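You operate a simulated robot arm through the tools that you are given. There is no shell and no other tool.

You are at the controls of a simulated robot arm. One attempt, no reset.

TASK
Measure a scoop of powder into each collared cup.
Fine: stand both cups in the shallow grey tray first, spill none and stand the scoop in the box. Set down upright: yellow scoop.

The check looks at the end state, three seconds after you hand in, the way a careful person would. Anything else that was tipped, shoved, dropped, spilled or broken makes it a failure.

THE ROBOT
A 6-joint arm with a two-finger parallel gripper, fixed in place. Base frame: the origin is on the floor under the middle of its stand, x ahead of it, y to its left, z up. Readings come in mm, degrees, newtons and seconds.
With the tool pointing down near the work surface it reaches from about 300 to 660 mm from the base axis. Its first joint turns from -115.0 to 115.0 degrees. Payload 3.43 kg.
The tool frame sits at the grasp point between the pads (the TCP): z along the fingers, y along the line on which they close. The tips reach 34 mm beyond it. Largest opening 128 mm; finger width 24, thickness 12; the body of the gripper, 48 by 130 mm, starts 96 mm behind the TCP.
Orientation is told as [roll, pitch, yaw] about the base's x, y, z axes, in that order, counted from this pose: with the fingers straight down and closing along the base's y, the tool's x points along the base's -x, its y along +y and its z along -z.

THE INTERFACE
- The arm moves only by the tool servo_tool. Its argument "steps" is a list of rows, each a list of 3 entries, a list of its own where there are three numbers: the turn, a rotation vector about the base's x, y, z in degrees, then the shift along the base's x, y, z in mm, then the gripper command, from -1 (shut) to 1 (fully open), values between in proportion. In form: [[[rx, ry, rz], [tx, ty, tz], hand], ...]. A call has 1 to 20 rows; each row shifts and turns the commanded pose from where the row before left it. A row lasts 0.2 s, in which the tool goes at most 50 mm and 8.6 degrees; a call with a longer step from one row to the next is refused whole, and so is a gripper value outside its range. A pose out of reach is approached as far as the arm can. The call stops where the force on the tool passes 40 N (or 10 N more than at its start, if that is more) or the arm is blocked; 0.2 s more then pass. The fingers move at their own pace (about 153 mm/s each) and stop on an object; they squeeze with about 23 N. The grip force told is the motor's: it shows also when the fingers shut on nothing. Time passes only in rows, and 0.2 s behind the last, so rows that do not move let the fingers close. It gives the time, the measured TCP pose, the force on the tool (base axes), the opening and the grip force at its end, in the units of the frame above (readings bear some noise), with the torque about the TCP (base axes, N m) and any sound that the robot's microphone picked up.
- Cameras (640 x 400 px; columns grow to the right, rows downward): "scene" is fixed at [36.8, 492.5, 1676.2]; the picture's right is [-0.78, -0.62, 0.00], its down [-0.36, 0.46, -0.81] and it looks along [0.50, -0.63, -0.59] (base axes); focal length 367 px, centre (320, 200). "wrist" rides on the gripper at [76, -11, -160] in the tool frame; the picture's right is [0.15, 0.99, 0.00], its down [-0.88, 0.13, -0.46] and it looks along [-0.45, 0.07, 0.89] (tool axes); focal length 234 px, centre (320, 200). There is no depth. A picture from a camera that has moved, and an enlarged one, comes with that camera's place and axes in the base frame and with its lens. The place of the scene camera against the robot may be out by one fixed shift of up to 18 mm in any direction.
- capture(camera): a new picture of that camera. No time passes.
- raise_lower(by): slides the trunk up (or, below 0, down) by that many mm; the arm rides with it, the base frame stays. It gives what a move gives, with no picture.
- enlarge(camera, box): a new picture of the part [left, top, right, bottom] of that camera's present view, enlarged. No time passes.
- sign_off(): hands the job in; it is judged then, once.

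Nothing tells you positions but the pictures and the camera data. Unless the task says otherwise, let go and move clear before handing in.

The tools are called by a JSON object that holds its "method" and its "body". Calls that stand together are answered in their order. servo_tool: Moves the arm, as the interface text tells. Its arguments: {"type":"object","properties":{"steps":{"type":"array","items":{"type":"array"}}},"required":["steps"]} The other tools are called the same way: raise_lower (by) moves the trunk up or down; capture (camera) takes a picture; enlarge (camera, box) takes an enlarged picture of a part of a camera's view; sign_off () hands the job in.

At the start:

```text
clock: 0.0
tool_pos: [384.0, 24.4, 1366.5]
tool_rot: [0.0, 0.0, 0.0]
force: [-0.5, 0.3, 0.5]
wrist_torque: [0.0, -0.01, 0.03]
width: 128.0
finger_force: 0.0
trunk travel left (down, up): [-900.0, 90.0]
```

scene: 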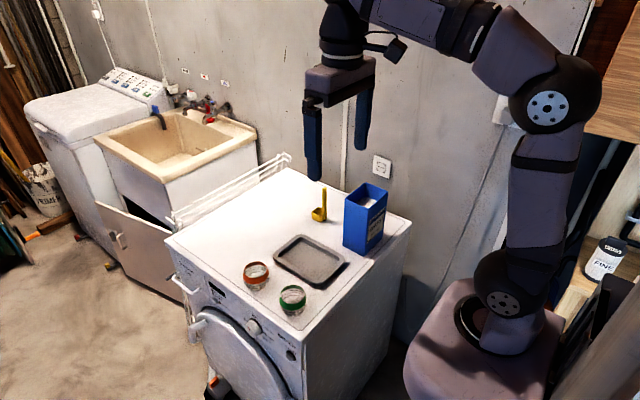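
wrist: 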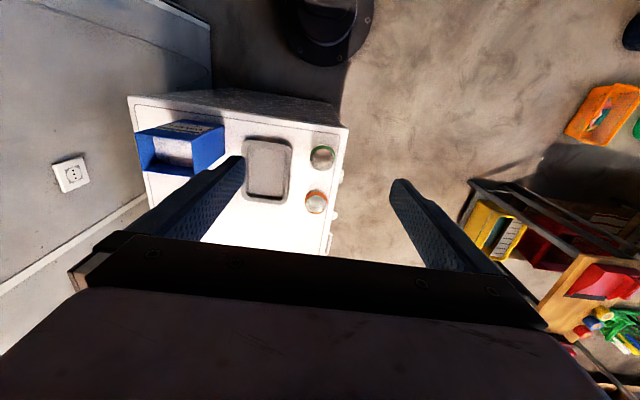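

I see a washing machine top carrying a blue box of powder, a yellow scoop, a shallow grey tray and two collared cups (orange and green). I'll look closer before moving anything.

{"method": "enlarge", "body": {"camera": "scene", "box": [220, 160, 420, 330]}}

{"method": "enlarge", "body": {"camera": "wrist", "box": [110, 80, 370, 260]}}

{"method": "enlarge", "body": {"camera": "scene", "box": [290, 170, 400, 260]}}

{"method": "enlarge", "body": {"camera": "scene", "box": [230, 230, 350, 330]}}

```text
2.35 times, centred on (320, 245) of scene
camera zoom: at [36.8, 492.5, 1676.2], right [-0.78, -0.62, 0.0], down [-0.36, 0.46, -0.81], along [0.5, -0.63, -0.59], focal length 864 px, centre (320, 94)
```

zoom: 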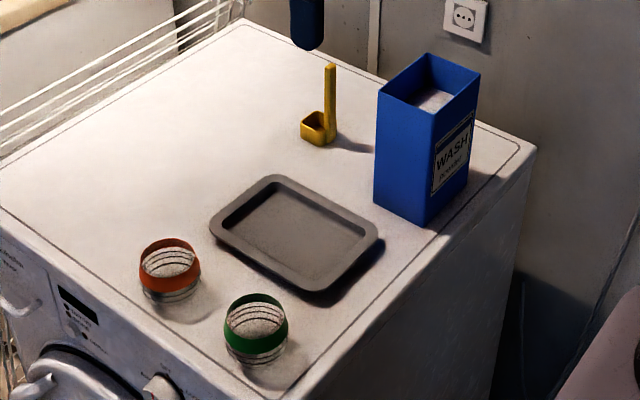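

```text
2.22 times, centred on (240, 170) of wrist
camera zoom: at [309.7, 14.6, 1526.8], right [-0.15, 0.99, 0.0], down [0.88, 0.13, 0.46], along [0.45, 0.07, -0.89], focal length 520 px, centre (498, 267)
```

zoom: 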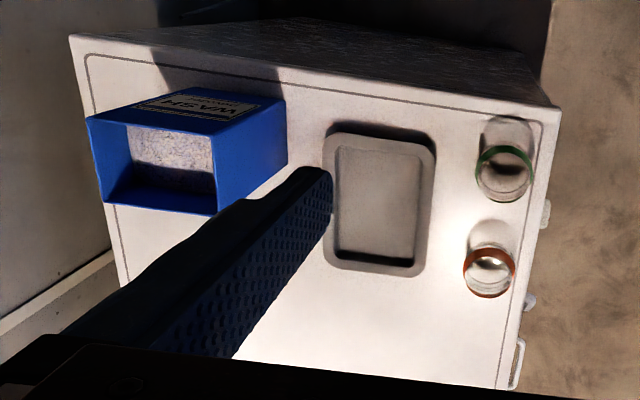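

```text
4.44 times, centred on (345, 215) of scene
camera zoom: at [36.8, 492.5, 1676.2], right [-0.78, -0.62, 0.0], down [-0.36, 0.46, -0.81], along [0.5, -0.63, -0.59], focal length 1632 px, centre (209, 133)
```

zoom: 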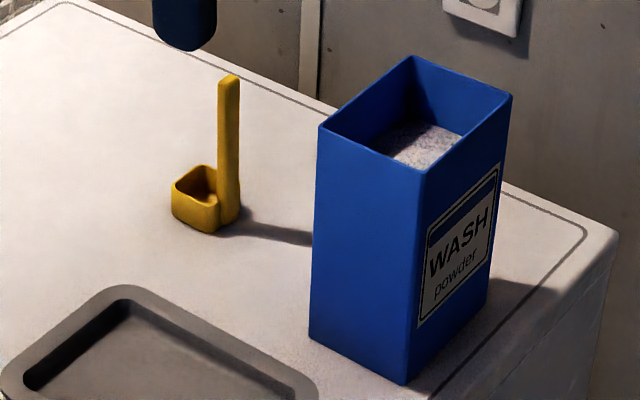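

```text
4.00 times, centred on (290, 280) of scene
camera zoom: at [36.8, 492.5, 1676.2], right [-0.78, -0.62, 0.0], down [-0.36, 0.46, -0.81], along [0.5, -0.63, -0.59], focal length 1468 px, centre (440, -120)
```

zoom: 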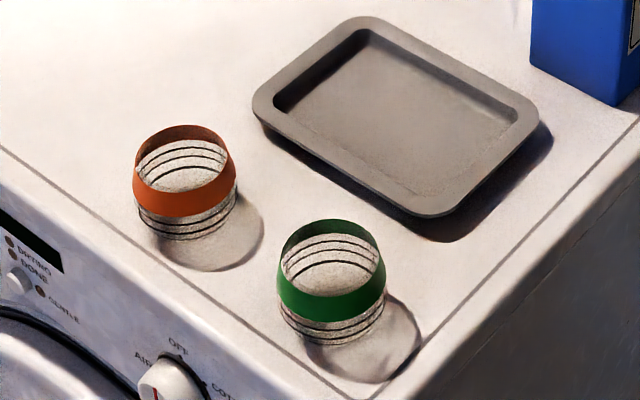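

The layout: the robot stands beside the machine, the box is at the -y end by the wall, the tray is in the middle, and the cups are near the +y front edge. I'll lower the trunk part way to triangulate heights with the wrist camera.

{"method": "raise_lower", "body": {"by": -200}}

{"method": "capture", "body": {"camera": "wrist"}}

{"method": "capture", "body": {"camera": "scene"}}

```text
clock: 2.2
tool_pos: [385.3, 25.3, 1166.4]
tool_rot: [0.0, 0.0, -0.1]
force: [0.0, 0.8, 0.1]
wrist_torque: [0.0, 0.03, -0.02]
width: 127.8
finger_force: 0.1
trunk travel left (down, up): [-700.0, 290.0]
```

```text
taken
camera wrist: at [309.6, 14.6, 1326.9], right [-0.15, 0.99, 0.0], down [0.88, 0.13, 0.46], along [0.45, 0.07, -0.89], focal length 234 px, centre (320, 200)
```

wrist: 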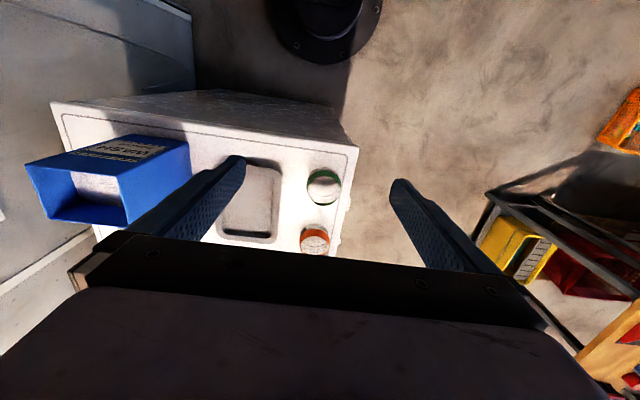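

```text
taken
```

scene: 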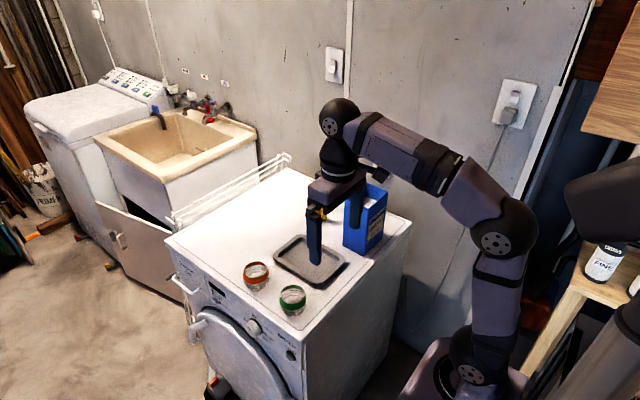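

I have a rough fix: machine top around z≈850–900, cups near y≈50, scoop far at about (640,-260). I'll enlarge the scene around the gripper to calibrate that camera, and shift the arm for a second wrist view.

{"method": "enlarge", "body": {"camera": "scene", "box": [260, 160, 420, 280]}}

{"method": "servo_tool", "body": {"steps": [[[0, 0, 0], [20, -40, 0], 1], [[0, 0, 0], [20, -40, 0], 1], [[0, 0, 0], [20, -40, 0], 1], [[0, 0, 0], [0, 0, 0], 1]]}}

{"method": "capture", "body": {"camera": "wrist"}}

```text
3.33 times, centred on (340, 220) of scene
camera zoom: at [36.8, 492.5, 1676.2], right [-0.78, -0.62, 0.0], down [-0.36, 0.46, -0.81], along [0.5, -0.63, -0.59], focal length 1224 px, centre (253, 133)
```

zoom: 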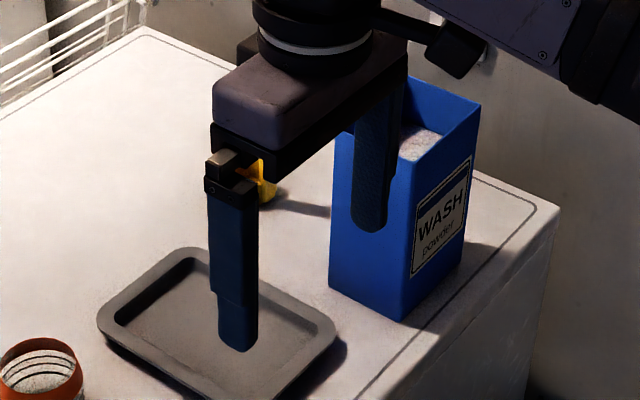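

```text
clock: 3.2
tool_pos: [444.7, -93.2, 1165.1]
tool_rot: [-0.1, 0.0, 0.0]
force: [-0.9, 0.4, 0.1]
wrist_torque: [0.03, -0.02, -0.05]
width: 127.8
finger_force: 0.1
trunk travel left (down, up): [-700.0, 290.0]
```

```text
taken
camera wrist: at [368.7, -104.0, 1325.9], right [-0.15, 0.99, 0.0], down [0.88, 0.13, 0.46], along [0.45, 0.07, -0.89], focal length 234 px, centre (320, 200)
```

wrist: 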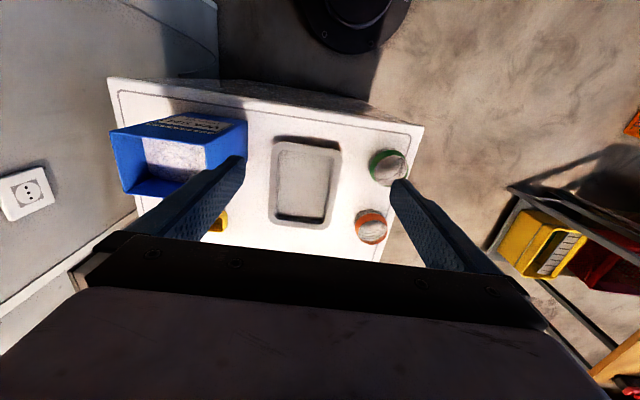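

The scene camera is about 18 mm off sideways, going by the fingertips. I'll take detailed wrist zooms here.

{"method": "enlarge", "body": {"camera": "wrist", "box": [260, 120, 440, 260]}}

{"method": "enlarge", "body": {"camera": "wrist", "box": [100, 90, 260, 240]}}

{"method": "enlarge", "body": {"camera": "scene", "box": [220, 160, 420, 330]}}

```text
2.86 times, centred on (350, 190) of wrist
camera zoom: at [368.7, -104.0, 1325.9], right [-0.15, 0.99, 0.0], down [0.88, 0.13, 0.46], along [0.45, 0.07, -0.89], focal length 669 px, centre (234, 229)
```

zoom: 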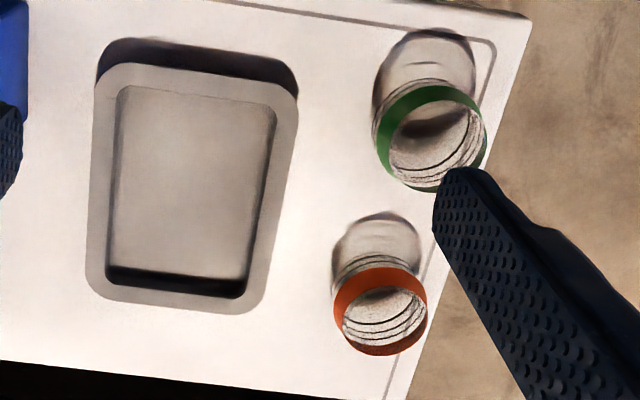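

```text
2.67 times, centred on (180, 165) of wrist
camera zoom: at [368.7, -104.0, 1325.9], right [-0.15, 0.99, 0.0], down [0.88, 0.13, 0.46], along [0.45, 0.07, -0.89], focal length 624 px, centre (693, 293)
```

zoom: 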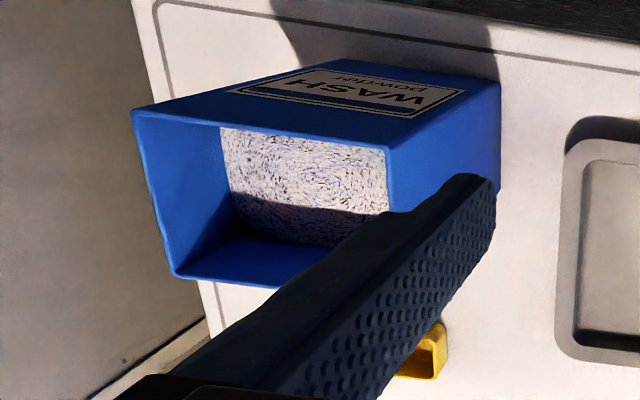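

```text
2.35 times, centred on (320, 245) of scene
camera zoom: at [36.8, 492.5, 1676.2], right [-0.78, -0.62, 0.0], down [-0.36, 0.46, -0.81], along [0.5, -0.63, -0.59], focal length 864 px, centre (320, 94)
```

zoom: 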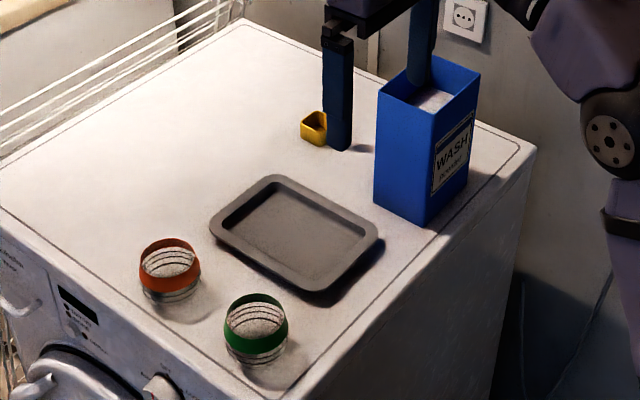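

Now I'll shift toward -y to see the scoop and the box from above.

{"method": "servo_tool", "body": {"steps": [[[0, 0, 0], [0, -40, 0], 1], [[0, 0, 0], [0, -40, 0], 1], [[0, 0, 0], [0, -40, 0], 1], [[0, 0, 0], [0, 0, 0], 1]]}}

{"method": "capture", "body": {"camera": "wrist"}}

{"method": "enlarge", "body": {"camera": "wrist", "box": [220, 90, 460, 240]}}

```text
clock: 4.2
tool_pos: [445.4, -215.6, 1166.4]
tool_rot: [0.0, 0.0, 0.1]
force: [-0.7, 0.4, 0.0]
wrist_torque: [-0.01, -0.01, -0.01]
width: 128.0
finger_force: 0.0
trunk travel left (down, up): [-700.0, 290.0]
```

```text
taken
camera wrist: at [370.7, -224.4, 1325.9], right [-0.15, 0.99, 0.0], down [0.88, 0.13, 0.46], along [0.45, 0.07, -0.89], focal length 234 px, centre (320, 200)
```

wrist: 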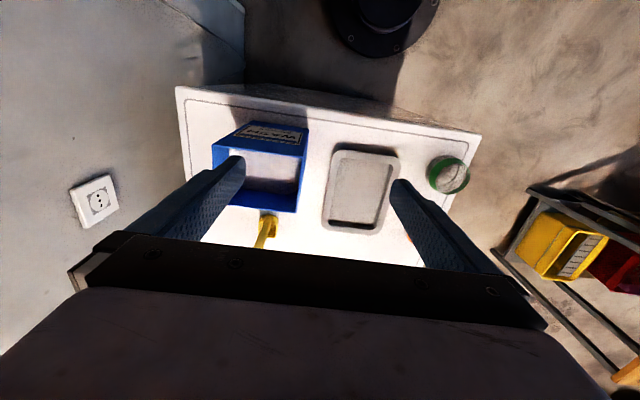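

```text
2.67 times, centred on (340, 165) of wrist
camera zoom: at [370.7, -224.4, 1325.9], right [-0.15, 0.99, 0.0], down [0.88, 0.13, 0.46], along [0.45, 0.07, -0.89], focal length 624 px, centre (267, 293)
```

zoom: 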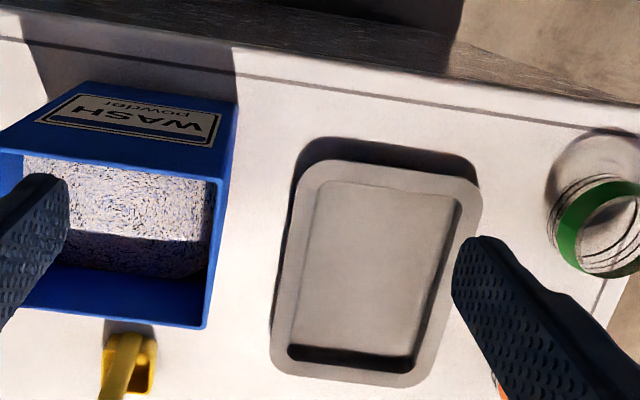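

From triangulation: machine top z≈850–860, tray centred near (586,-108), green cup ≈(498,50), orange cup ≈(640,51), box ≈ x 462–541, y -357…-238, top ≈1041, scoop handle ≈(670,-303). The scoop is far out, so I'll move for a closer look and test the reach.

{"method": "servo_tool", "body": {"steps": [[[0, 0, 0], [30, -20, 0], 1], [[0, 0, 0], [30, -20, 0], 1], [[0, 0, 0], [30, -10, 0], 1], [[0, 0, 0], [0, 0, 0], 1]]}}

{"method": "capture", "body": {"camera": "wrist"}}

{"method": "enlarge", "body": {"camera": "wrist", "box": [230, 100, 390, 240]}}

{"method": "capture", "body": {"camera": "scene"}}

```text
clock: 5.2
tool_pos: [489.5, -239.2, 1118.9]
tool_rot: [0.0, -0.1, -0.1]
force: [-0.1, 0.6, -0.1]
wrist_torque: [-0.03, -0.06, 0.03]
width: 128.1
finger_force: 0.2
out of reach, approached as far as the arm can: row 1, 2, 3
trunk travel left (down, up): [-700.0, 290.0]
```

```text
taken
camera wrist: at [415.3, -248.9, 1277.5], right [-0.15, 0.99, 0.0], down [0.88, 0.13, 0.46], along [0.45, 0.07, -0.89], focal length 234 px, centre (320, 200)
```

wrist: 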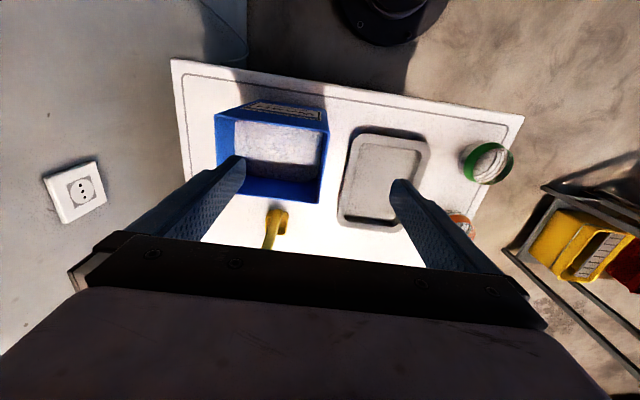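

```text
2.86 times, centred on (310, 170) of wrist
camera zoom: at [415.3, -248.9, 1277.5], right [-0.15, 0.99, 0.0], down [0.88, 0.13, 0.46], along [0.45, 0.07, -0.89], focal length 669 px, centre (349, 286)
```

zoom: 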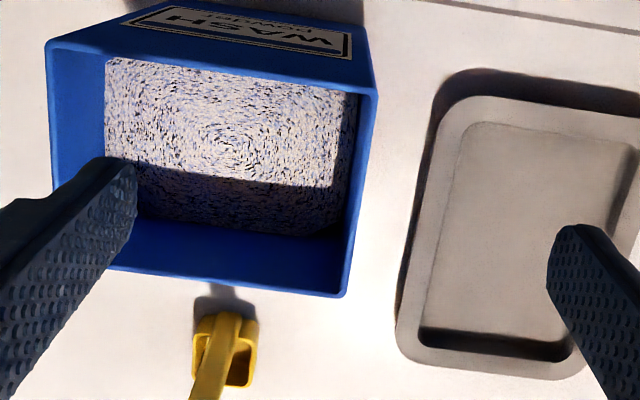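

```text
taken
```

scene: 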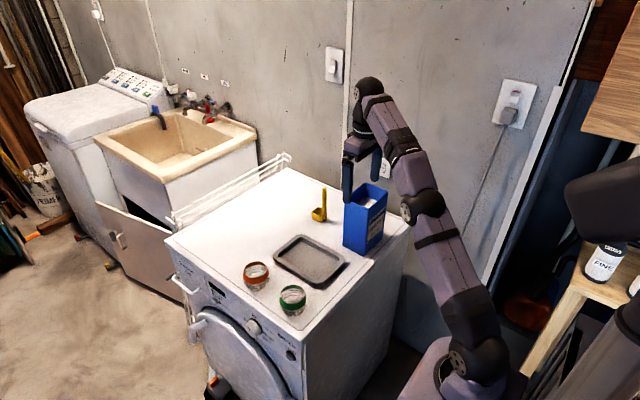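

The arm ran out at this height (the shoulder is lower than I assumed, and raising or lowering the trunk changes reach). I'll look more closely at the scoop and box from here.

{"method": "enlarge", "body": {"camera": "wrist", "box": [255, 190, 335, 240]}}

{"method": "enlarge", "body": {"camera": "scene", "box": [295, 180, 345, 230]}}

{"method": "enlarge", "body": {"camera": "wrist", "box": [200, 90, 340, 210]}}

{"method": "enlarge", "body": {"camera": "scene", "box": [335, 170, 400, 260]}}

```text
8.00 times, centred on (295, 215) of wrist
camera zoom: at [415.3, -248.9, 1277.5], right [-0.15, 0.99, 0.0], down [0.88, 0.13, 0.46], along [0.45, 0.07, -0.89], focal length 1873 px, centre (520, 80)
```

zoom: 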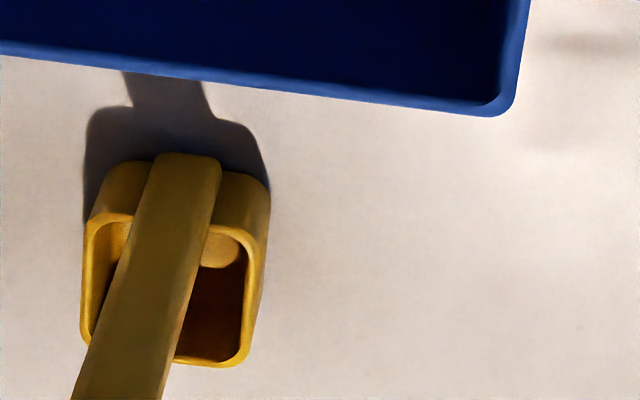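

```text
8.00 times, centred on (320, 205) of scene
camera zoom: at [36.8, 492.5, 1676.2], right [-0.78, -0.62, 0.0], down [-0.36, 0.46, -0.81], along [0.5, -0.63, -0.59], focal length 2937 px, centre (320, 160)
```

zoom: 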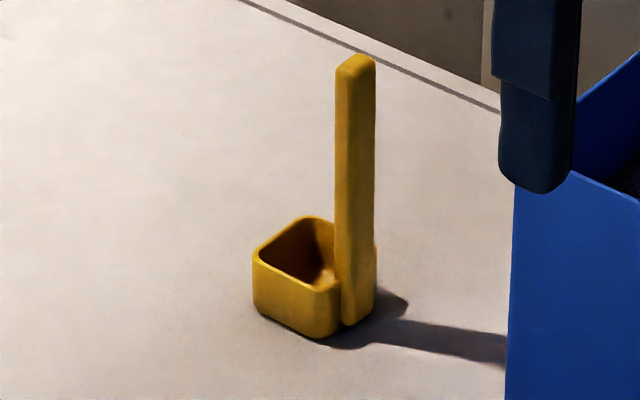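

```text
3.33 times, centred on (270, 150) of wrist
camera zoom: at [415.3, -248.9, 1277.5], right [-0.15, 0.99, 0.0], down [0.88, 0.13, 0.46], along [0.45, 0.07, -0.89], focal length 781 px, centre (487, 367)
```

zoom: 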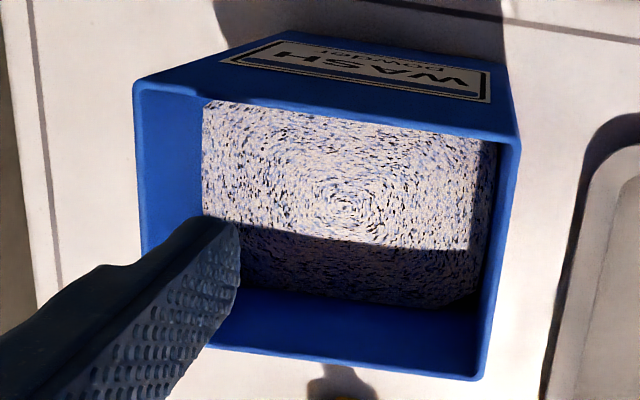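

```text
4.44 times, centred on (368, 215) of scene
camera zoom: at [36.8, 492.5, 1676.2], right [-0.78, -0.62, 0.0], down [-0.36, 0.46, -0.81], along [0.5, -0.63, -0.59], focal length 1632 px, centre (109, 133)
```

zoom: 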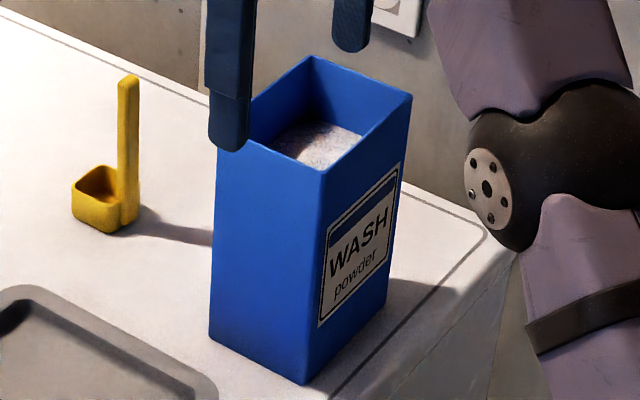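

The box spans roughly y -357…-235 with its rim at z≈1041 and powder at about z≈984. The scoop's handle stands on the robot side of its bowl, about 140 mm tall. I'll bring the trunk up for more low-level reach and hover over the green cup first.

{"method": "raise_lower", "body": {"by": 200}}

{"method": "servo_tool", "body": {"steps": [[[0, 0, 0], [0, 45, -20], 1], [[0, 0, 0], [0, 45, -20], 1], [[0, 0, 0], [0, 45, -20], 1], [[0, 0, 0], [0, 45, -20], 1], [[0, 0, 0], [0, 45, -20], 1], [[0, 0, 0], [0, 45, -20], 1], [[0, 0, 0], [0, 5, -45], 1], [[0, 0, 0], [0, 0, -45], 1], [[0, 0, 0], [0, 0, 0], 1]]}}

{"method": "capture", "body": {"camera": "wrist"}}

```text
clock: 7.3
tool_pos: [490.2, -239.0, 1318.6]
tool_rot: [0.0, -0.1, 0.0]
force: [-0.6, -0.7, -0.5]
wrist_torque: [0.02, -0.01, 0.0]
width: 128.2
finger_force: 0.1
trunk travel left (down, up): [-900.0, 90.0]
```

```text
clock: 9.3
tool_pos: [489.5, 34.9, 1109.0]
tool_rot: [-0.1, -0.1, 0.0]
force: [0.2, 0.5, 0.0]
wrist_torque: [-0.01, 0.04, -0.01]
width: 128.0
finger_force: 0.1
trunk travel left (down, up): [-900.0, 90.0]
```

```text
taken
camera wrist: at [414.6, 24.8, 1268.6], right [-0.15, 0.99, 0.0], down [0.88, 0.13, 0.46], along [0.45, 0.07, -0.89], focal length 234 px, centre (320, 200)
```

wrist: 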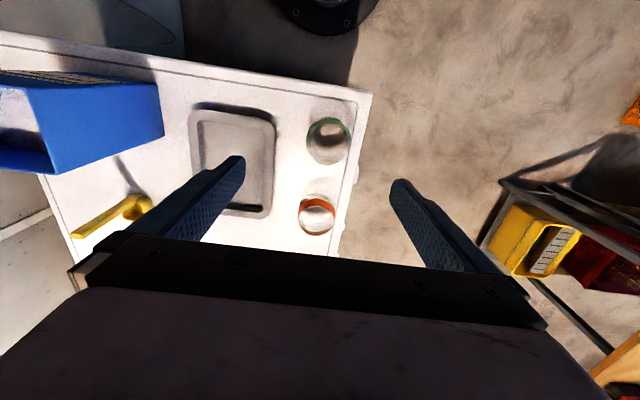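

I can see both cups and the tray from here; zooming for measurements.

{"method": "enlarge", "body": {"camera": "wrist", "box": [280, 90, 380, 250]}}

{"method": "enlarge", "body": {"camera": "wrist", "box": [170, 80, 310, 230]}}

```text
2.50 times, centred on (330, 170) of wrist
camera zoom: at [414.6, 24.8, 1268.6], right [-0.15, 0.99, 0.0], down [0.88, 0.13, 0.46], along [0.45, 0.07, -0.89], focal length 585 px, centre (295, 275)
```

zoom: 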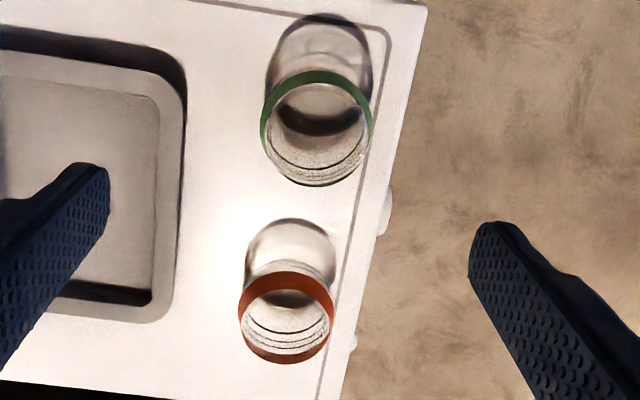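

```text
2.67 times, centred on (240, 155) of wrist
camera zoom: at [414.6, 24.8, 1268.6], right [-0.15, 0.99, 0.0], down [0.88, 0.13, 0.46], along [0.45, 0.07, -0.89], focal length 624 px, centre (533, 320)
```

zoom: 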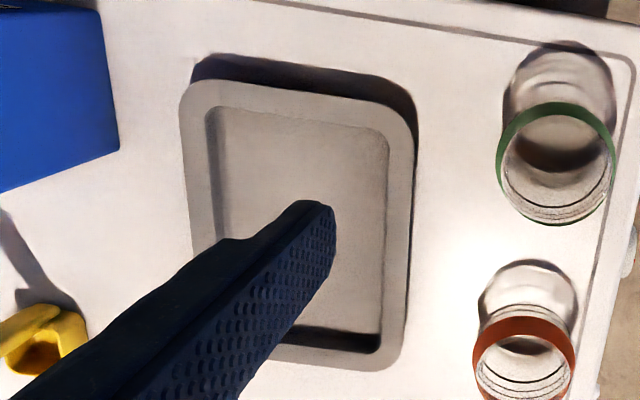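

Cups triangulate to green (499, 51) and orange (644, 53), collars ~72 mm across centred near z≈895; the surface is ≈848–850 and the tray floor spans about x 507–671, y -165…-50. I'll come down over the green cup.

{"method": "servo_tool", "body": {"steps": [[[0, 0, 0], [5, 8, -20], 1], [[0, 0, 0], [5, 8, -40], 1], [[0, 0, 0], [0, 0, -40], 1], [[0, 0, 0], [0, 0, -40], 1], [[0, 0, 0], [0, 0, -19], 1], [[0, 0, 0], [0, 0, 0], 1]]}}

{"method": "capture", "body": {"camera": "wrist"}}

{"method": "capture", "body": {"camera": "scene"}}

```text
clock: 10.7
tool_pos: [497.5, 48.8, 949.1]
tool_rot: [0.0, -0.1, 0.0]
force: [-0.1, 0.7, 0.1]
wrist_torque: [0.0, -0.02, -0.04]
width: 127.9
finger_force: 0.1
trunk travel left (down, up): [-900.0, 90.0]
```

```text
taken
camera wrist: at [422.8, 39.6, 1109.3], right [-0.15, 0.99, 0.0], down [0.88, 0.13, 0.46], along [0.45, 0.07, -0.89], focal length 234 px, centre (320, 200)
```

wrist: 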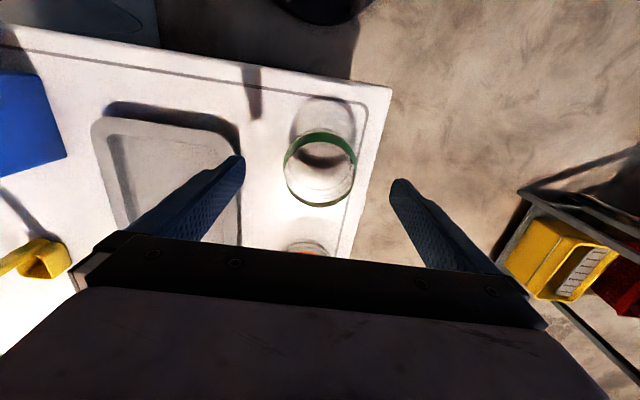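

```text
taken
```

scene: 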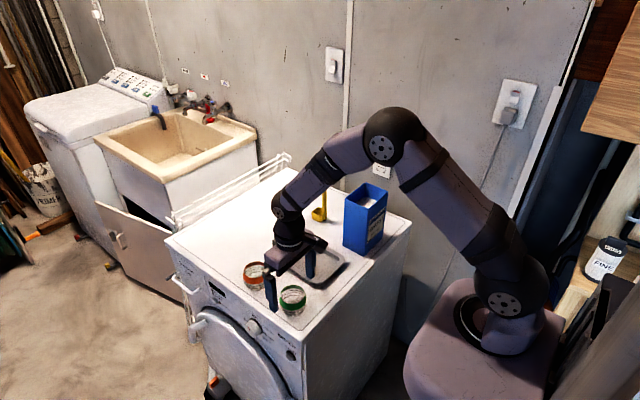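

{"method": "enlarge", "body": {"camera": "wrist", "box": [230, 110, 410, 230]}}

```text
3.33 times, centred on (320, 170) of wrist
camera zoom: at [422.8, 39.6, 1109.3], right [-0.15, 0.99, 0.0], down [0.88, 0.13, 0.46], along [0.45, 0.07, -0.89], focal length 781 px, centre (320, 300)
```

zoom: 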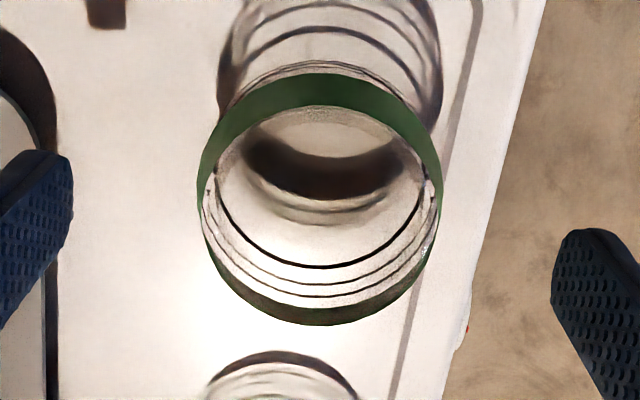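

The green cup is centred within ~2 mm. I'll nudge, descend to z≈905 (fingers around the collar), and close gently in stages.

{"method": "servo_tool", "body": {"steps": [[[0, 0, 0], [1, 2, -14], 1], [[0, 0, 0], [0, 0, -15], 1], [[0, 0, 0], [0, 0, -15], 1], [[0, 0, 0], [0, 0, 0], 0.3], [[0, 0, 0], [0, 0, 0], 0.2]]}}

{"method": "enlarge", "body": {"camera": "wrist", "box": [230, 110, 410, 230]}}

{"method": "enlarge", "body": {"camera": "scene", "box": [230, 230, 350, 330]}}

```text
clock: 11.9
tool_pos: [501.2, 53.4, 905.7]
tool_rot: [-0.2, -0.1, 0.1]
force: [0.3, 0.5, -0.2]
wrist_torque: [0.01, 0.0, 0.01]
width: 76.8
finger_force: 0.1
trunk travel left (down, up): [-900.0, 90.0]
```

```text
3.33 times, centred on (320, 170) of wrist
camera zoom: at [426.0, 43.5, 1064.9], right [-0.15, 0.99, 0.0], down [0.88, 0.13, 0.46], along [0.45, 0.07, -0.89], focal length 781 px, centre (320, 300)
```

zoom: 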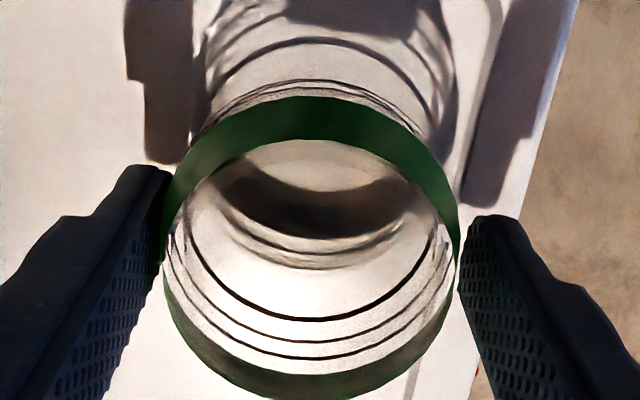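

```text
4.00 times, centred on (290, 280) of scene
camera zoom: at [36.8, 492.5, 1676.2], right [-0.78, -0.62, 0.0], down [-0.36, 0.46, -0.81], along [0.5, -0.63, -0.59], focal length 1468 px, centre (440, -120)
```

zoom: 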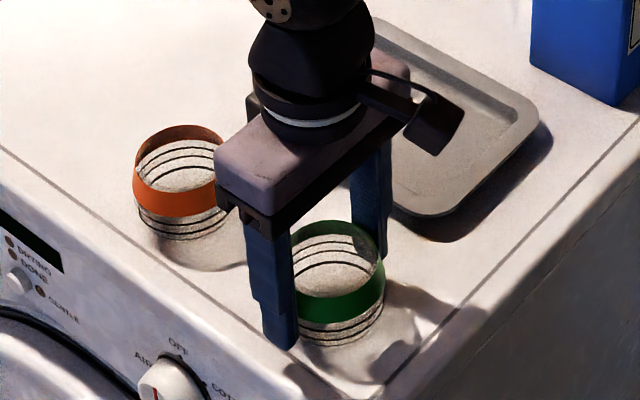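

{"method": "servo_tool", "body": {"steps": [[[0, 0, 0], [0, 0, 0], 0.1], [[0, 0, 0], [0, 0, 0], 0.0], [[0, 0, 0], [0, 0, 0], -0.2]]}}

```text
clock: 12.7
tool_pos: [501.0, 54.3, 906.1]
tool_rot: [-0.1, 0.0, 0.0]
force: [0.5, 0.0, -0.2]
wrist_torque: [0.01, -0.01, -0.04]
width: 69.5
finger_force: 23.5
trunk travel left (down, up): [-900.0, 90.0]
```

Gripped at 69.5 mm. I'll lift the cup straight up and check that it hangs level.

{"method": "servo_tool", "body": {"steps": [[[0, 0, 0], [0, 0, 5], -0.3], [[0, 0, 0], [0, 0, 15], -0.3], [[0, 0, 0], [0, 0, 20], -0.3], [[0, 0, 0], [0, 0, 20], -0.3], [[0, 0, 0], [0, 0, 0], -0.3]]}}

{"method": "capture", "body": {"camera": "wrist"}}

{"method": "enlarge", "body": {"camera": "scene", "box": [230, 220, 350, 320]}}

```text
clock: 13.9
tool_pos: [500.4, 55.1, 965.2]
tool_rot: [-0.1, -0.2, 0.0]
force: [-0.2, -0.3, -0.3]
wrist_torque: [-0.01, 0.05, 0.0]
width: 70.1
finger_force: 23.2
trunk travel left (down, up): [-900.0, 90.0]
```

```text
taken
camera wrist: at [426.3, 45.0, 1125.4], right [-0.15, 0.99, 0.0], down [0.88, 0.13, 0.46], along [0.45, 0.07, -0.89], focal length 234 px, centre (320, 200)
```

wrist: 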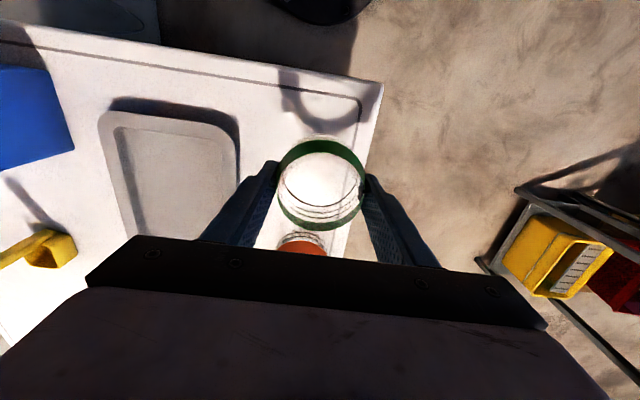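

```text
4.00 times, centred on (290, 270) of scene
camera zoom: at [36.8, 492.5, 1676.2], right [-0.78, -0.62, 0.0], down [-0.36, 0.46, -0.81], along [0.5, -0.63, -0.59], focal length 1468 px, centre (440, -80)
```

zoom: 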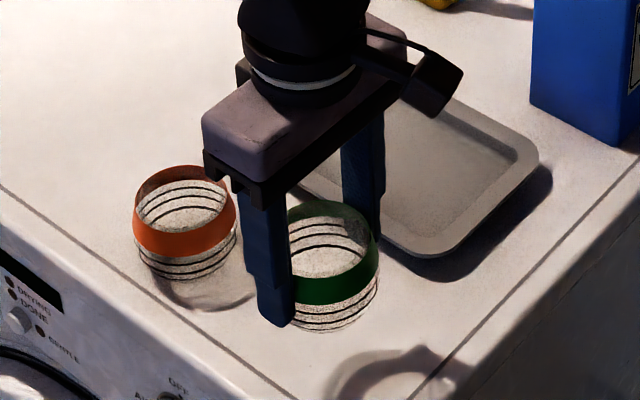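

The green cup is held upright. I'll carry it over the near end of the tray.

{"method": "servo_tool", "body": {"steps": [[[0, 0, 0], [0, 0, 15], -0.3], [[0, 0, 0], [12, -30, 0], -0.3], [[0, 0, 0], [12, -40, 0], -0.3], [[0, 0, 0], [12, -40, 0], -0.3], [[0, 0, 0], [12, -40, 0], -0.3], [[0, 0, 0], [0, -16, 0], -0.3], [[0, 0, 0], [0, 0, 0], -0.3], [[0, 0, 0], [0, 0, 0], -0.3]]}}

{"method": "capture", "body": {"camera": "wrist"}}

{"method": "capture", "body": {"camera": "scene"}}

```text
clock: 15.7
tool_pos: [550.2, -110.5, 976.6]
tool_rot: [0.0, -0.1, 0.0]
force: [-0.2, 0.3, -0.5]
wrist_torque: [0.0, 0.01, -0.01]
width: 70.2
finger_force: 23.1
trunk travel left (down, up): [-900.0, 90.0]
```

```text
taken
camera wrist: at [474.9, -120.9, 1137.0], right [-0.15, 0.99, 0.0], down [0.88, 0.13, 0.46], along [0.45, 0.07, -0.89], focal length 234 px, centre (320, 200)
```

wrist: 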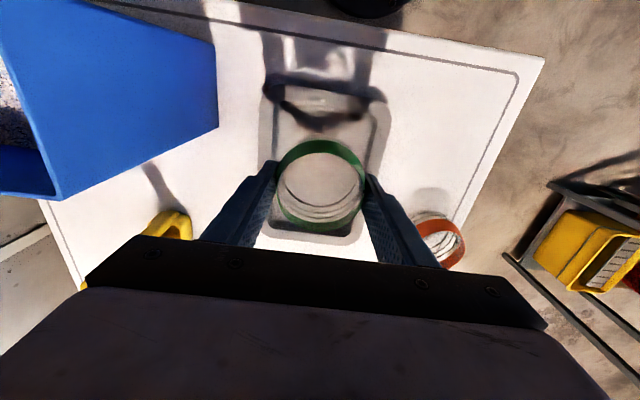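

```text
taken
```

scene: 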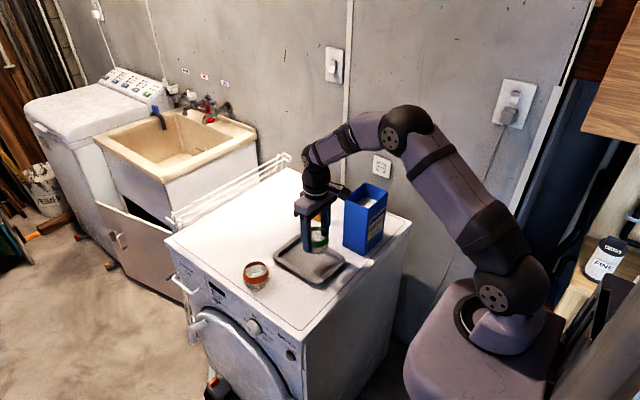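

{"method": "enlarge", "body": {"camera": "wrist", "box": [230, 70, 410, 250]}}

{"method": "enlarge", "body": {"camera": "scene", "box": [260, 190, 370, 290]}}

```text
2.22 times, centred on (320, 160) of wrist
camera zoom: at [474.9, -120.9, 1137.0], right [-0.15, 0.99, 0.0], down [0.88, 0.13, 0.46], along [0.45, 0.07, -0.89], focal length 520 px, centre (320, 289)
```

zoom: 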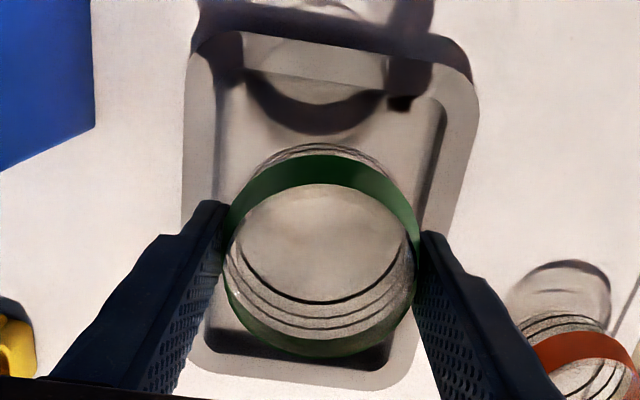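

```text
4.00 times, centred on (315, 240) of scene
camera zoom: at [36.8, 492.5, 1676.2], right [-0.78, -0.62, 0.0], down [-0.36, 0.46, -0.81], along [0.5, -0.63, -0.59], focal length 1468 px, centre (340, 40)
```

zoom: 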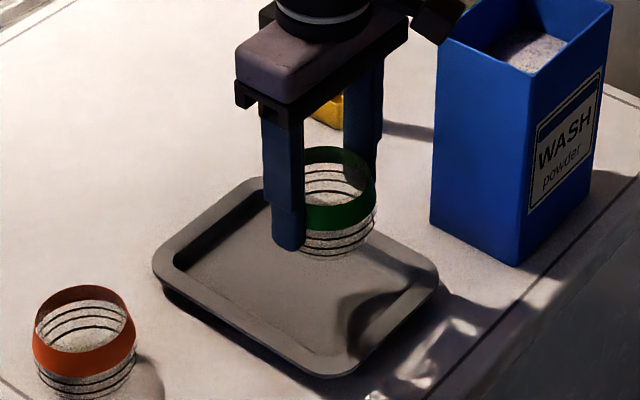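

Alignment over the tray's near end looks right. Lowering toward the tray floor, then feeling for contact in small steps.

{"method": "servo_tool", "body": {"steps": [[[0, 0, 0], [0, 0, -20], -0.3], [[0, 0, 0], [0, 0, -20], -0.3], [[0, 0, 0], [0, 0, -18], -0.3], [[0, 0, 0], [0, 0, -5], -0.3], [[0, 0, 0], [0, 0, 0], -0.3]]}}

{"method": "enlarge", "body": {"camera": "scene", "box": [260, 190, 370, 290]}}

{"method": "enlarge", "body": {"camera": "wrist", "box": [230, 70, 410, 250]}}

```text
clock: 16.9
tool_pos: [548.4, -111.1, 916.2]
tool_rot: [0.0, -0.2, 0.1]
force: [-0.3, 0.5, 0.4]
wrist_torque: [-0.01, 0.0, 0.03]
width: 70.0
finger_force: 23.1
trunk travel left (down, up): [-900.0, 90.0]
```

```text
4.00 times, centred on (315, 240) of scene
camera zoom: at [36.8, 492.5, 1676.2], right [-0.78, -0.62, 0.0], down [-0.36, 0.46, -0.81], along [0.5, -0.63, -0.59], focal length 1468 px, centre (340, 40)
```

zoom: 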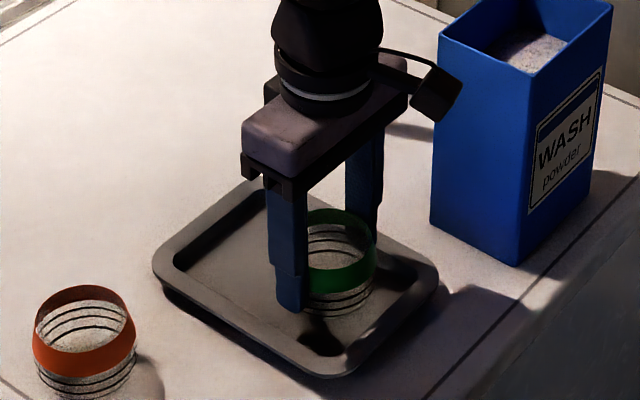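

```text
2.22 times, centred on (320, 160) of wrist
camera zoom: at [473.9, -122.1, 1075.2], right [-0.15, 0.99, 0.0], down [0.88, 0.13, 0.46], along [0.45, 0.07, -0.89], focal length 520 px, centre (320, 289)
```

zoom: 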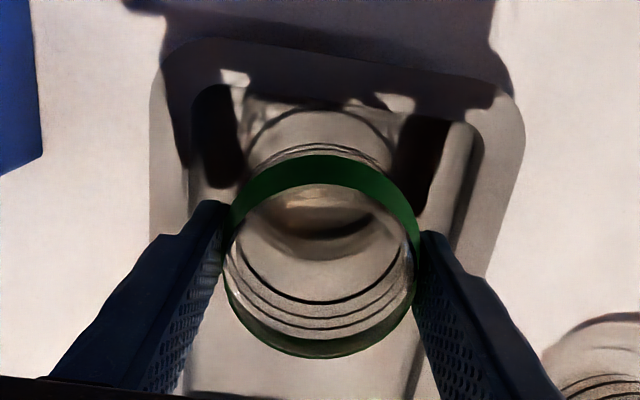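

{"method": "servo_tool", "body": {"steps": [[[0, 0, 0], [0, 0, -2], -0.3], [[0, 0, 0], [0, 0, 0], -0.3]]}}

{"method": "servo_tool", "body": {"steps": [[[0, 0, 0], [0, 0, -1.5], -0.3], [[0, 0, 0], [0, 0, 0], -0.3]]}}

{"method": "servo_tool", "body": {"steps": [[[0, 0, 0], [0, 0, -1.5], -0.3], [[0, 0, 0], [0, 0, 0], -0.3]]}}

```text
clock: 17.5
tool_pos: [549.5, -112.8, 914.4]
tool_rot: [-0.1, -0.1, 0.1]
force: [-0.5, 0.3, -0.1]
wrist_torque: [0.01, 0.01, 0.03]
width: 70.0
finger_force: 22.8
trunk travel left (down, up): [-900.0, 90.0]
```

```text
clock: 18.1
tool_pos: [549.8, -112.5, 913.8]
tool_rot: [0.0, -0.1, 0.0]
force: [-0.2, 0.5, 0.5]
wrist_torque: [-0.01, 0.0, -0.01]
width: 70.1
finger_force: 22.7
trunk travel left (down, up): [-900.0, 90.0]
```

```text
clock: 18.7
tool_pos: [549.9, -112.8, 912.3]
tool_rot: [0.0, -0.2, 0.0]
force: [-0.2, -0.6, -0.6]
wrist_torque: [-0.01, 0.01, 0.01]
width: 70.2
finger_force: 23.1
trunk travel left (down, up): [-900.0, 90.0]
```

{"method": "servo_tool", "body": {"steps": [[[0, 0, 0], [0, 0, -1.5], -0.3], [[0, 0, 0], [0, 0, 0], -0.3]]}}

{"method": "servo_tool", "body": {"steps": [[[0, 0, 0], [0, 0, -1], -0.3], [[0, 0, 0], [0, 0, 0], -0.3]]}}

{"method": "enlarge", "body": {"camera": "scene", "box": [290, 220, 350, 280]}}

```text
clock: 19.3
tool_pos: [550.2, -111.4, 910.6]
tool_rot: [-0.1, -0.1, 0.0]
force: [-0.6, -0.3, -0.8]
wrist_torque: [0.01, 0.0, 0.06]
width: 70.0
finger_force: 22.7
trunk travel left (down, up): [-900.0, 90.0]
```

```text
clock: 19.9
tool_pos: [549.8, -112.7, 910.6]
tool_rot: [-0.1, -0.2, 0.0]
force: [-0.3, 1.1, 3.7]
wrist_torque: [0.09, 0.05, 0.0]
width: 70.2
finger_force: 22.9
trunk travel left (down, up): [-900.0, 90.0]
```

```text
6.67 times, centred on (320, 250) of scene
camera zoom: at [36.8, 492.5, 1676.2], right [-0.78, -0.62, 0.0], down [-0.36, 0.46, -0.81], along [0.5, -0.63, -0.59], focal length 2448 px, centre (320, -133)
```

zoom: 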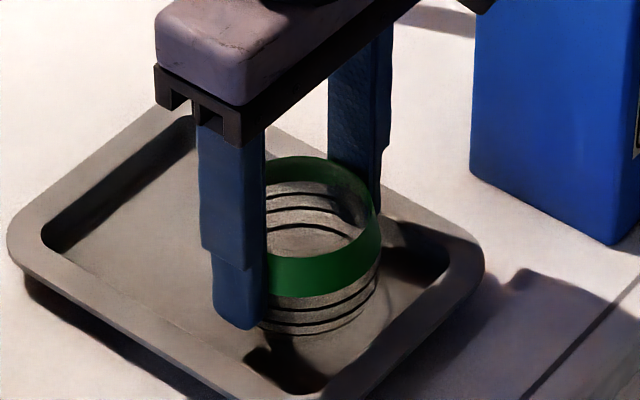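

Contact felt (3.7 N) at z≈910. Opening slowly and lifting away.

{"method": "servo_tool", "body": {"steps": [[[0, 0, 0], [0, 0, 0], 0.12], [[0, 0, 0], [0, 0, 0], 0.2], [[0, 0, 0], [0, 0, 0], 0.28], [[0, 0, 0], [0, 0, 0], 0.28]]}}

{"method": "enlarge", "body": {"camera": "wrist", "box": [230, 70, 410, 250]}}

{"method": "enlarge", "body": {"camera": "scene", "box": [290, 220, 350, 280]}}

```text
clock: 20.9
tool_pos: [549.8, -112.1, 909.6]
tool_rot: [0.0, -0.1, 0.1]
force: [0.4, 0.1, -0.1]
wrist_torque: [-0.01, -0.03, -0.01]
width: 81.8
finger_force: 0.0
trunk travel left (down, up): [-900.0, 90.0]
```

```text
2.22 times, centred on (320, 160) of wrist
camera zoom: at [474.4, -122.3, 1069.2], right [-0.15, 0.99, 0.0], down [0.88, 0.13, 0.46], along [0.45, 0.07, -0.89], focal length 520 px, centre (320, 289)
```

zoom: 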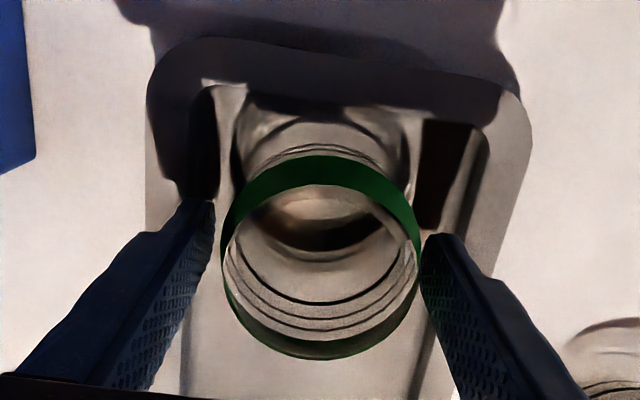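

```text
6.67 times, centred on (320, 250) of scene
camera zoom: at [36.8, 492.5, 1676.2], right [-0.78, -0.62, 0.0], down [-0.36, 0.46, -0.81], along [0.5, -0.63, -0.59], focal length 2448 px, centre (320, -133)
```

zoom: 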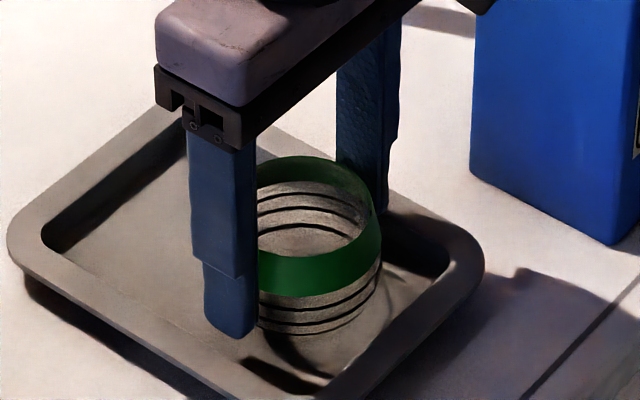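

Green cup stands free in the tray. Rising and moving over the orange cup.

{"method": "servo_tool", "body": {"steps": [[[0, 0, 0], [0, 0, 10], 0.3], [[0, 0, 0], [0, 0, 40], 0.4], [[0, 0, 0], [0, 0, 30], 0.6], [[0, 0, 0], [20, 35, 0], 1], [[0, 0, 0], [20, 35, 0], 1], [[0, 0, 0], [20, 35, 0], 1], [[0, 0, 0], [20, 35, -10], 1], [[0, 0, 0], [13, 25, -20], 1], [[0, 0, 0], [0, 0, -10], 1], [[0, 0, 0], [0, 0, 0], 1]]}}

{"method": "capture", "body": {"camera": "wrist"}}

{"method": "enlarge", "body": {"camera": "wrist", "box": [230, 110, 410, 230]}}

{"method": "enlarge", "body": {"camera": "scene", "box": [220, 190, 360, 310]}}

```text
clock: 23.1
tool_pos: [641.5, 53.4, 951.0]
tool_rot: [-0.1, -0.1, -0.1]
force: [-0.2, 0.1, 0.0]
wrist_torque: [0.04, -0.02, -0.03]
width: 127.9
finger_force: 0.1
trunk travel left (down, up): [-900.0, 90.0]
```

```text
taken
camera wrist: at [566.4, 43.5, 1109.6], right [-0.15, 0.99, 0.0], down [0.88, 0.13, 0.46], along [0.45, 0.07, -0.89], focal length 234 px, centre (320, 200)
```

wrist: 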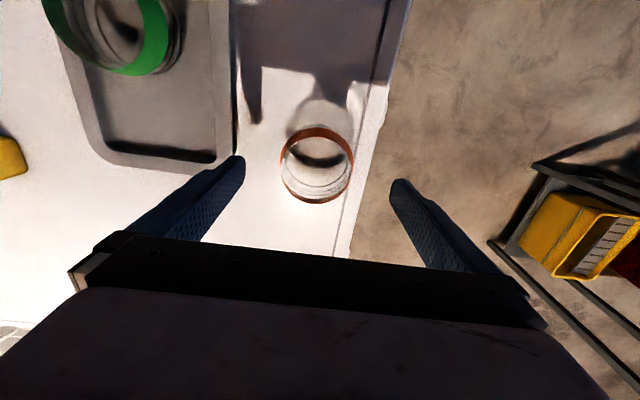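

```text
3.33 times, centred on (320, 170) of wrist
camera zoom: at [566.4, 43.5, 1109.6], right [-0.15, 0.99, 0.0], down [0.88, 0.13, 0.46], along [0.45, 0.07, -0.89], focal length 781 px, centre (320, 300)
```

zoom: 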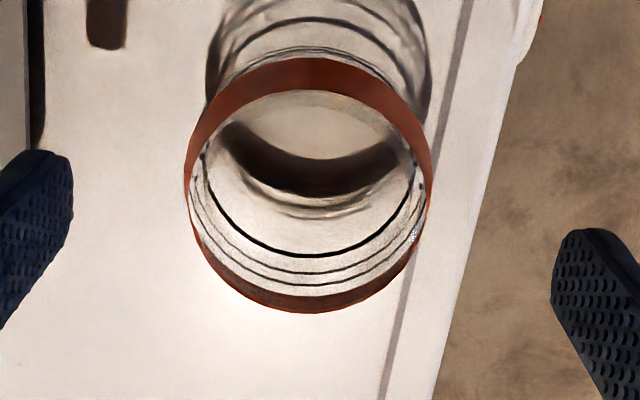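

```text
3.33 times, centred on (290, 250) of scene
camera zoom: at [36.8, 492.5, 1676.2], right [-0.78, -0.62, 0.0], down [-0.36, 0.46, -0.81], along [0.5, -0.63, -0.59], focal length 1224 px, centre (420, 33)
```

zoom: 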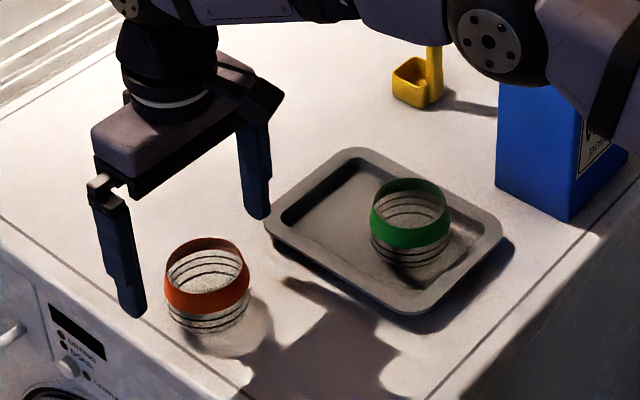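

Orange cup is about 3.5 mm nearer in x than the TCP; adjusting, descending and closing on its collar.

{"method": "servo_tool", "body": {"steps": [[[0, 0, 0], [-3.5, -1, -15], 1], [[0, 0, 0], [0, 0, -15], 1], [[0, 0, 0], [0, 0, -16], 1], [[0, 0, 0], [0, 0, 0], 0.35], [[0, 0, 0], [0, 0, 0], 0.22]]}}

{"method": "enlarge", "body": {"camera": "wrist", "box": [230, 110, 410, 230]}}

```text
clock: 24.3
tool_pos: [639.8, 52.7, 901.6]
tool_rot: [-0.1, -0.1, 0.0]
force: [-0.4, 0.4, 0.0]
wrist_torque: [0.01, 0.01, -0.02]
width: 78.2
finger_force: 0.0
trunk travel left (down, up): [-900.0, 90.0]
```

```text
3.33 times, centred on (320, 170) of wrist
camera zoom: at [565.4, 42.3, 1062.1], right [-0.15, 0.99, 0.0], down [0.88, 0.13, 0.46], along [0.45, 0.07, -0.89], focal length 781 px, centre (320, 300)
```

zoom: 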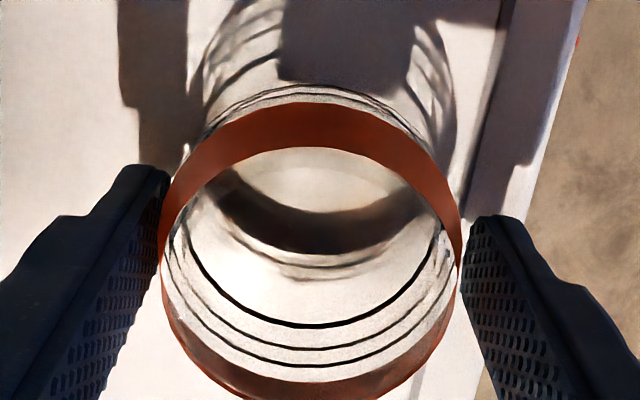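

{"method": "servo_tool", "body": {"steps": [[[0, 0, 0], [0, 0, 4], 0.22], [[0, 0, 0], [0, 0, 0], 0.12], [[0, 0, 0], [0, 0, 0], 0.0], [[0, 0, 0], [0, 0, 0], -0.3], [[0, 0, 0], [0, 0, 0], -0.3]]}}

{"method": "servo_tool", "body": {"steps": [[[0, 0, 0], [0, 0, 5], -0.3], [[0, 0, 0], [0, 0, 20], -0.3], [[0, 0, 0], [0, 0, 25], -0.3], [[0, 0, 0], [0, 0, 25], -0.3], [[0, 0, 0], [0, 0, 0], -0.3]]}}

{"method": "enlarge", "body": {"camera": "scene", "box": [220, 190, 360, 310]}}

```text
clock: 25.5
tool_pos: [640.6, 52.6, 907.8]
tool_rot: [0.0, -0.1, 0.0]
force: [0.5, 0.7, 1.0]
wrist_torque: [0.03, 0.0, 0.01]
width: 70.3
finger_force: 23.0
trunk travel left (down, up): [-900.0, 90.0]
```

```text
clock: 26.7
tool_pos: [639.1, 52.2, 983.1]
tool_rot: [0.0, 0.0, 0.0]
force: [-0.4, -0.3, -0.1]
wrist_torque: [-0.03, 0.02, -0.02]
width: 70.0
finger_force: 23.0
trunk travel left (down, up): [-900.0, 90.0]
```

```text
3.33 times, centred on (290, 250) of scene
camera zoom: at [36.8, 492.5, 1676.2], right [-0.78, -0.62, 0.0], down [-0.36, 0.46, -0.81], along [0.5, -0.63, -0.59], focal length 1224 px, centre (420, 33)
```

zoom: 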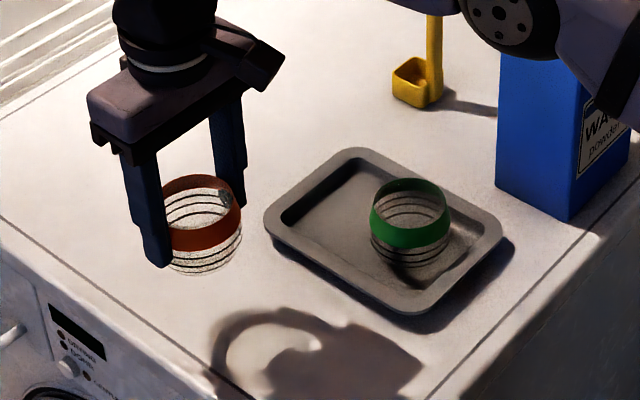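

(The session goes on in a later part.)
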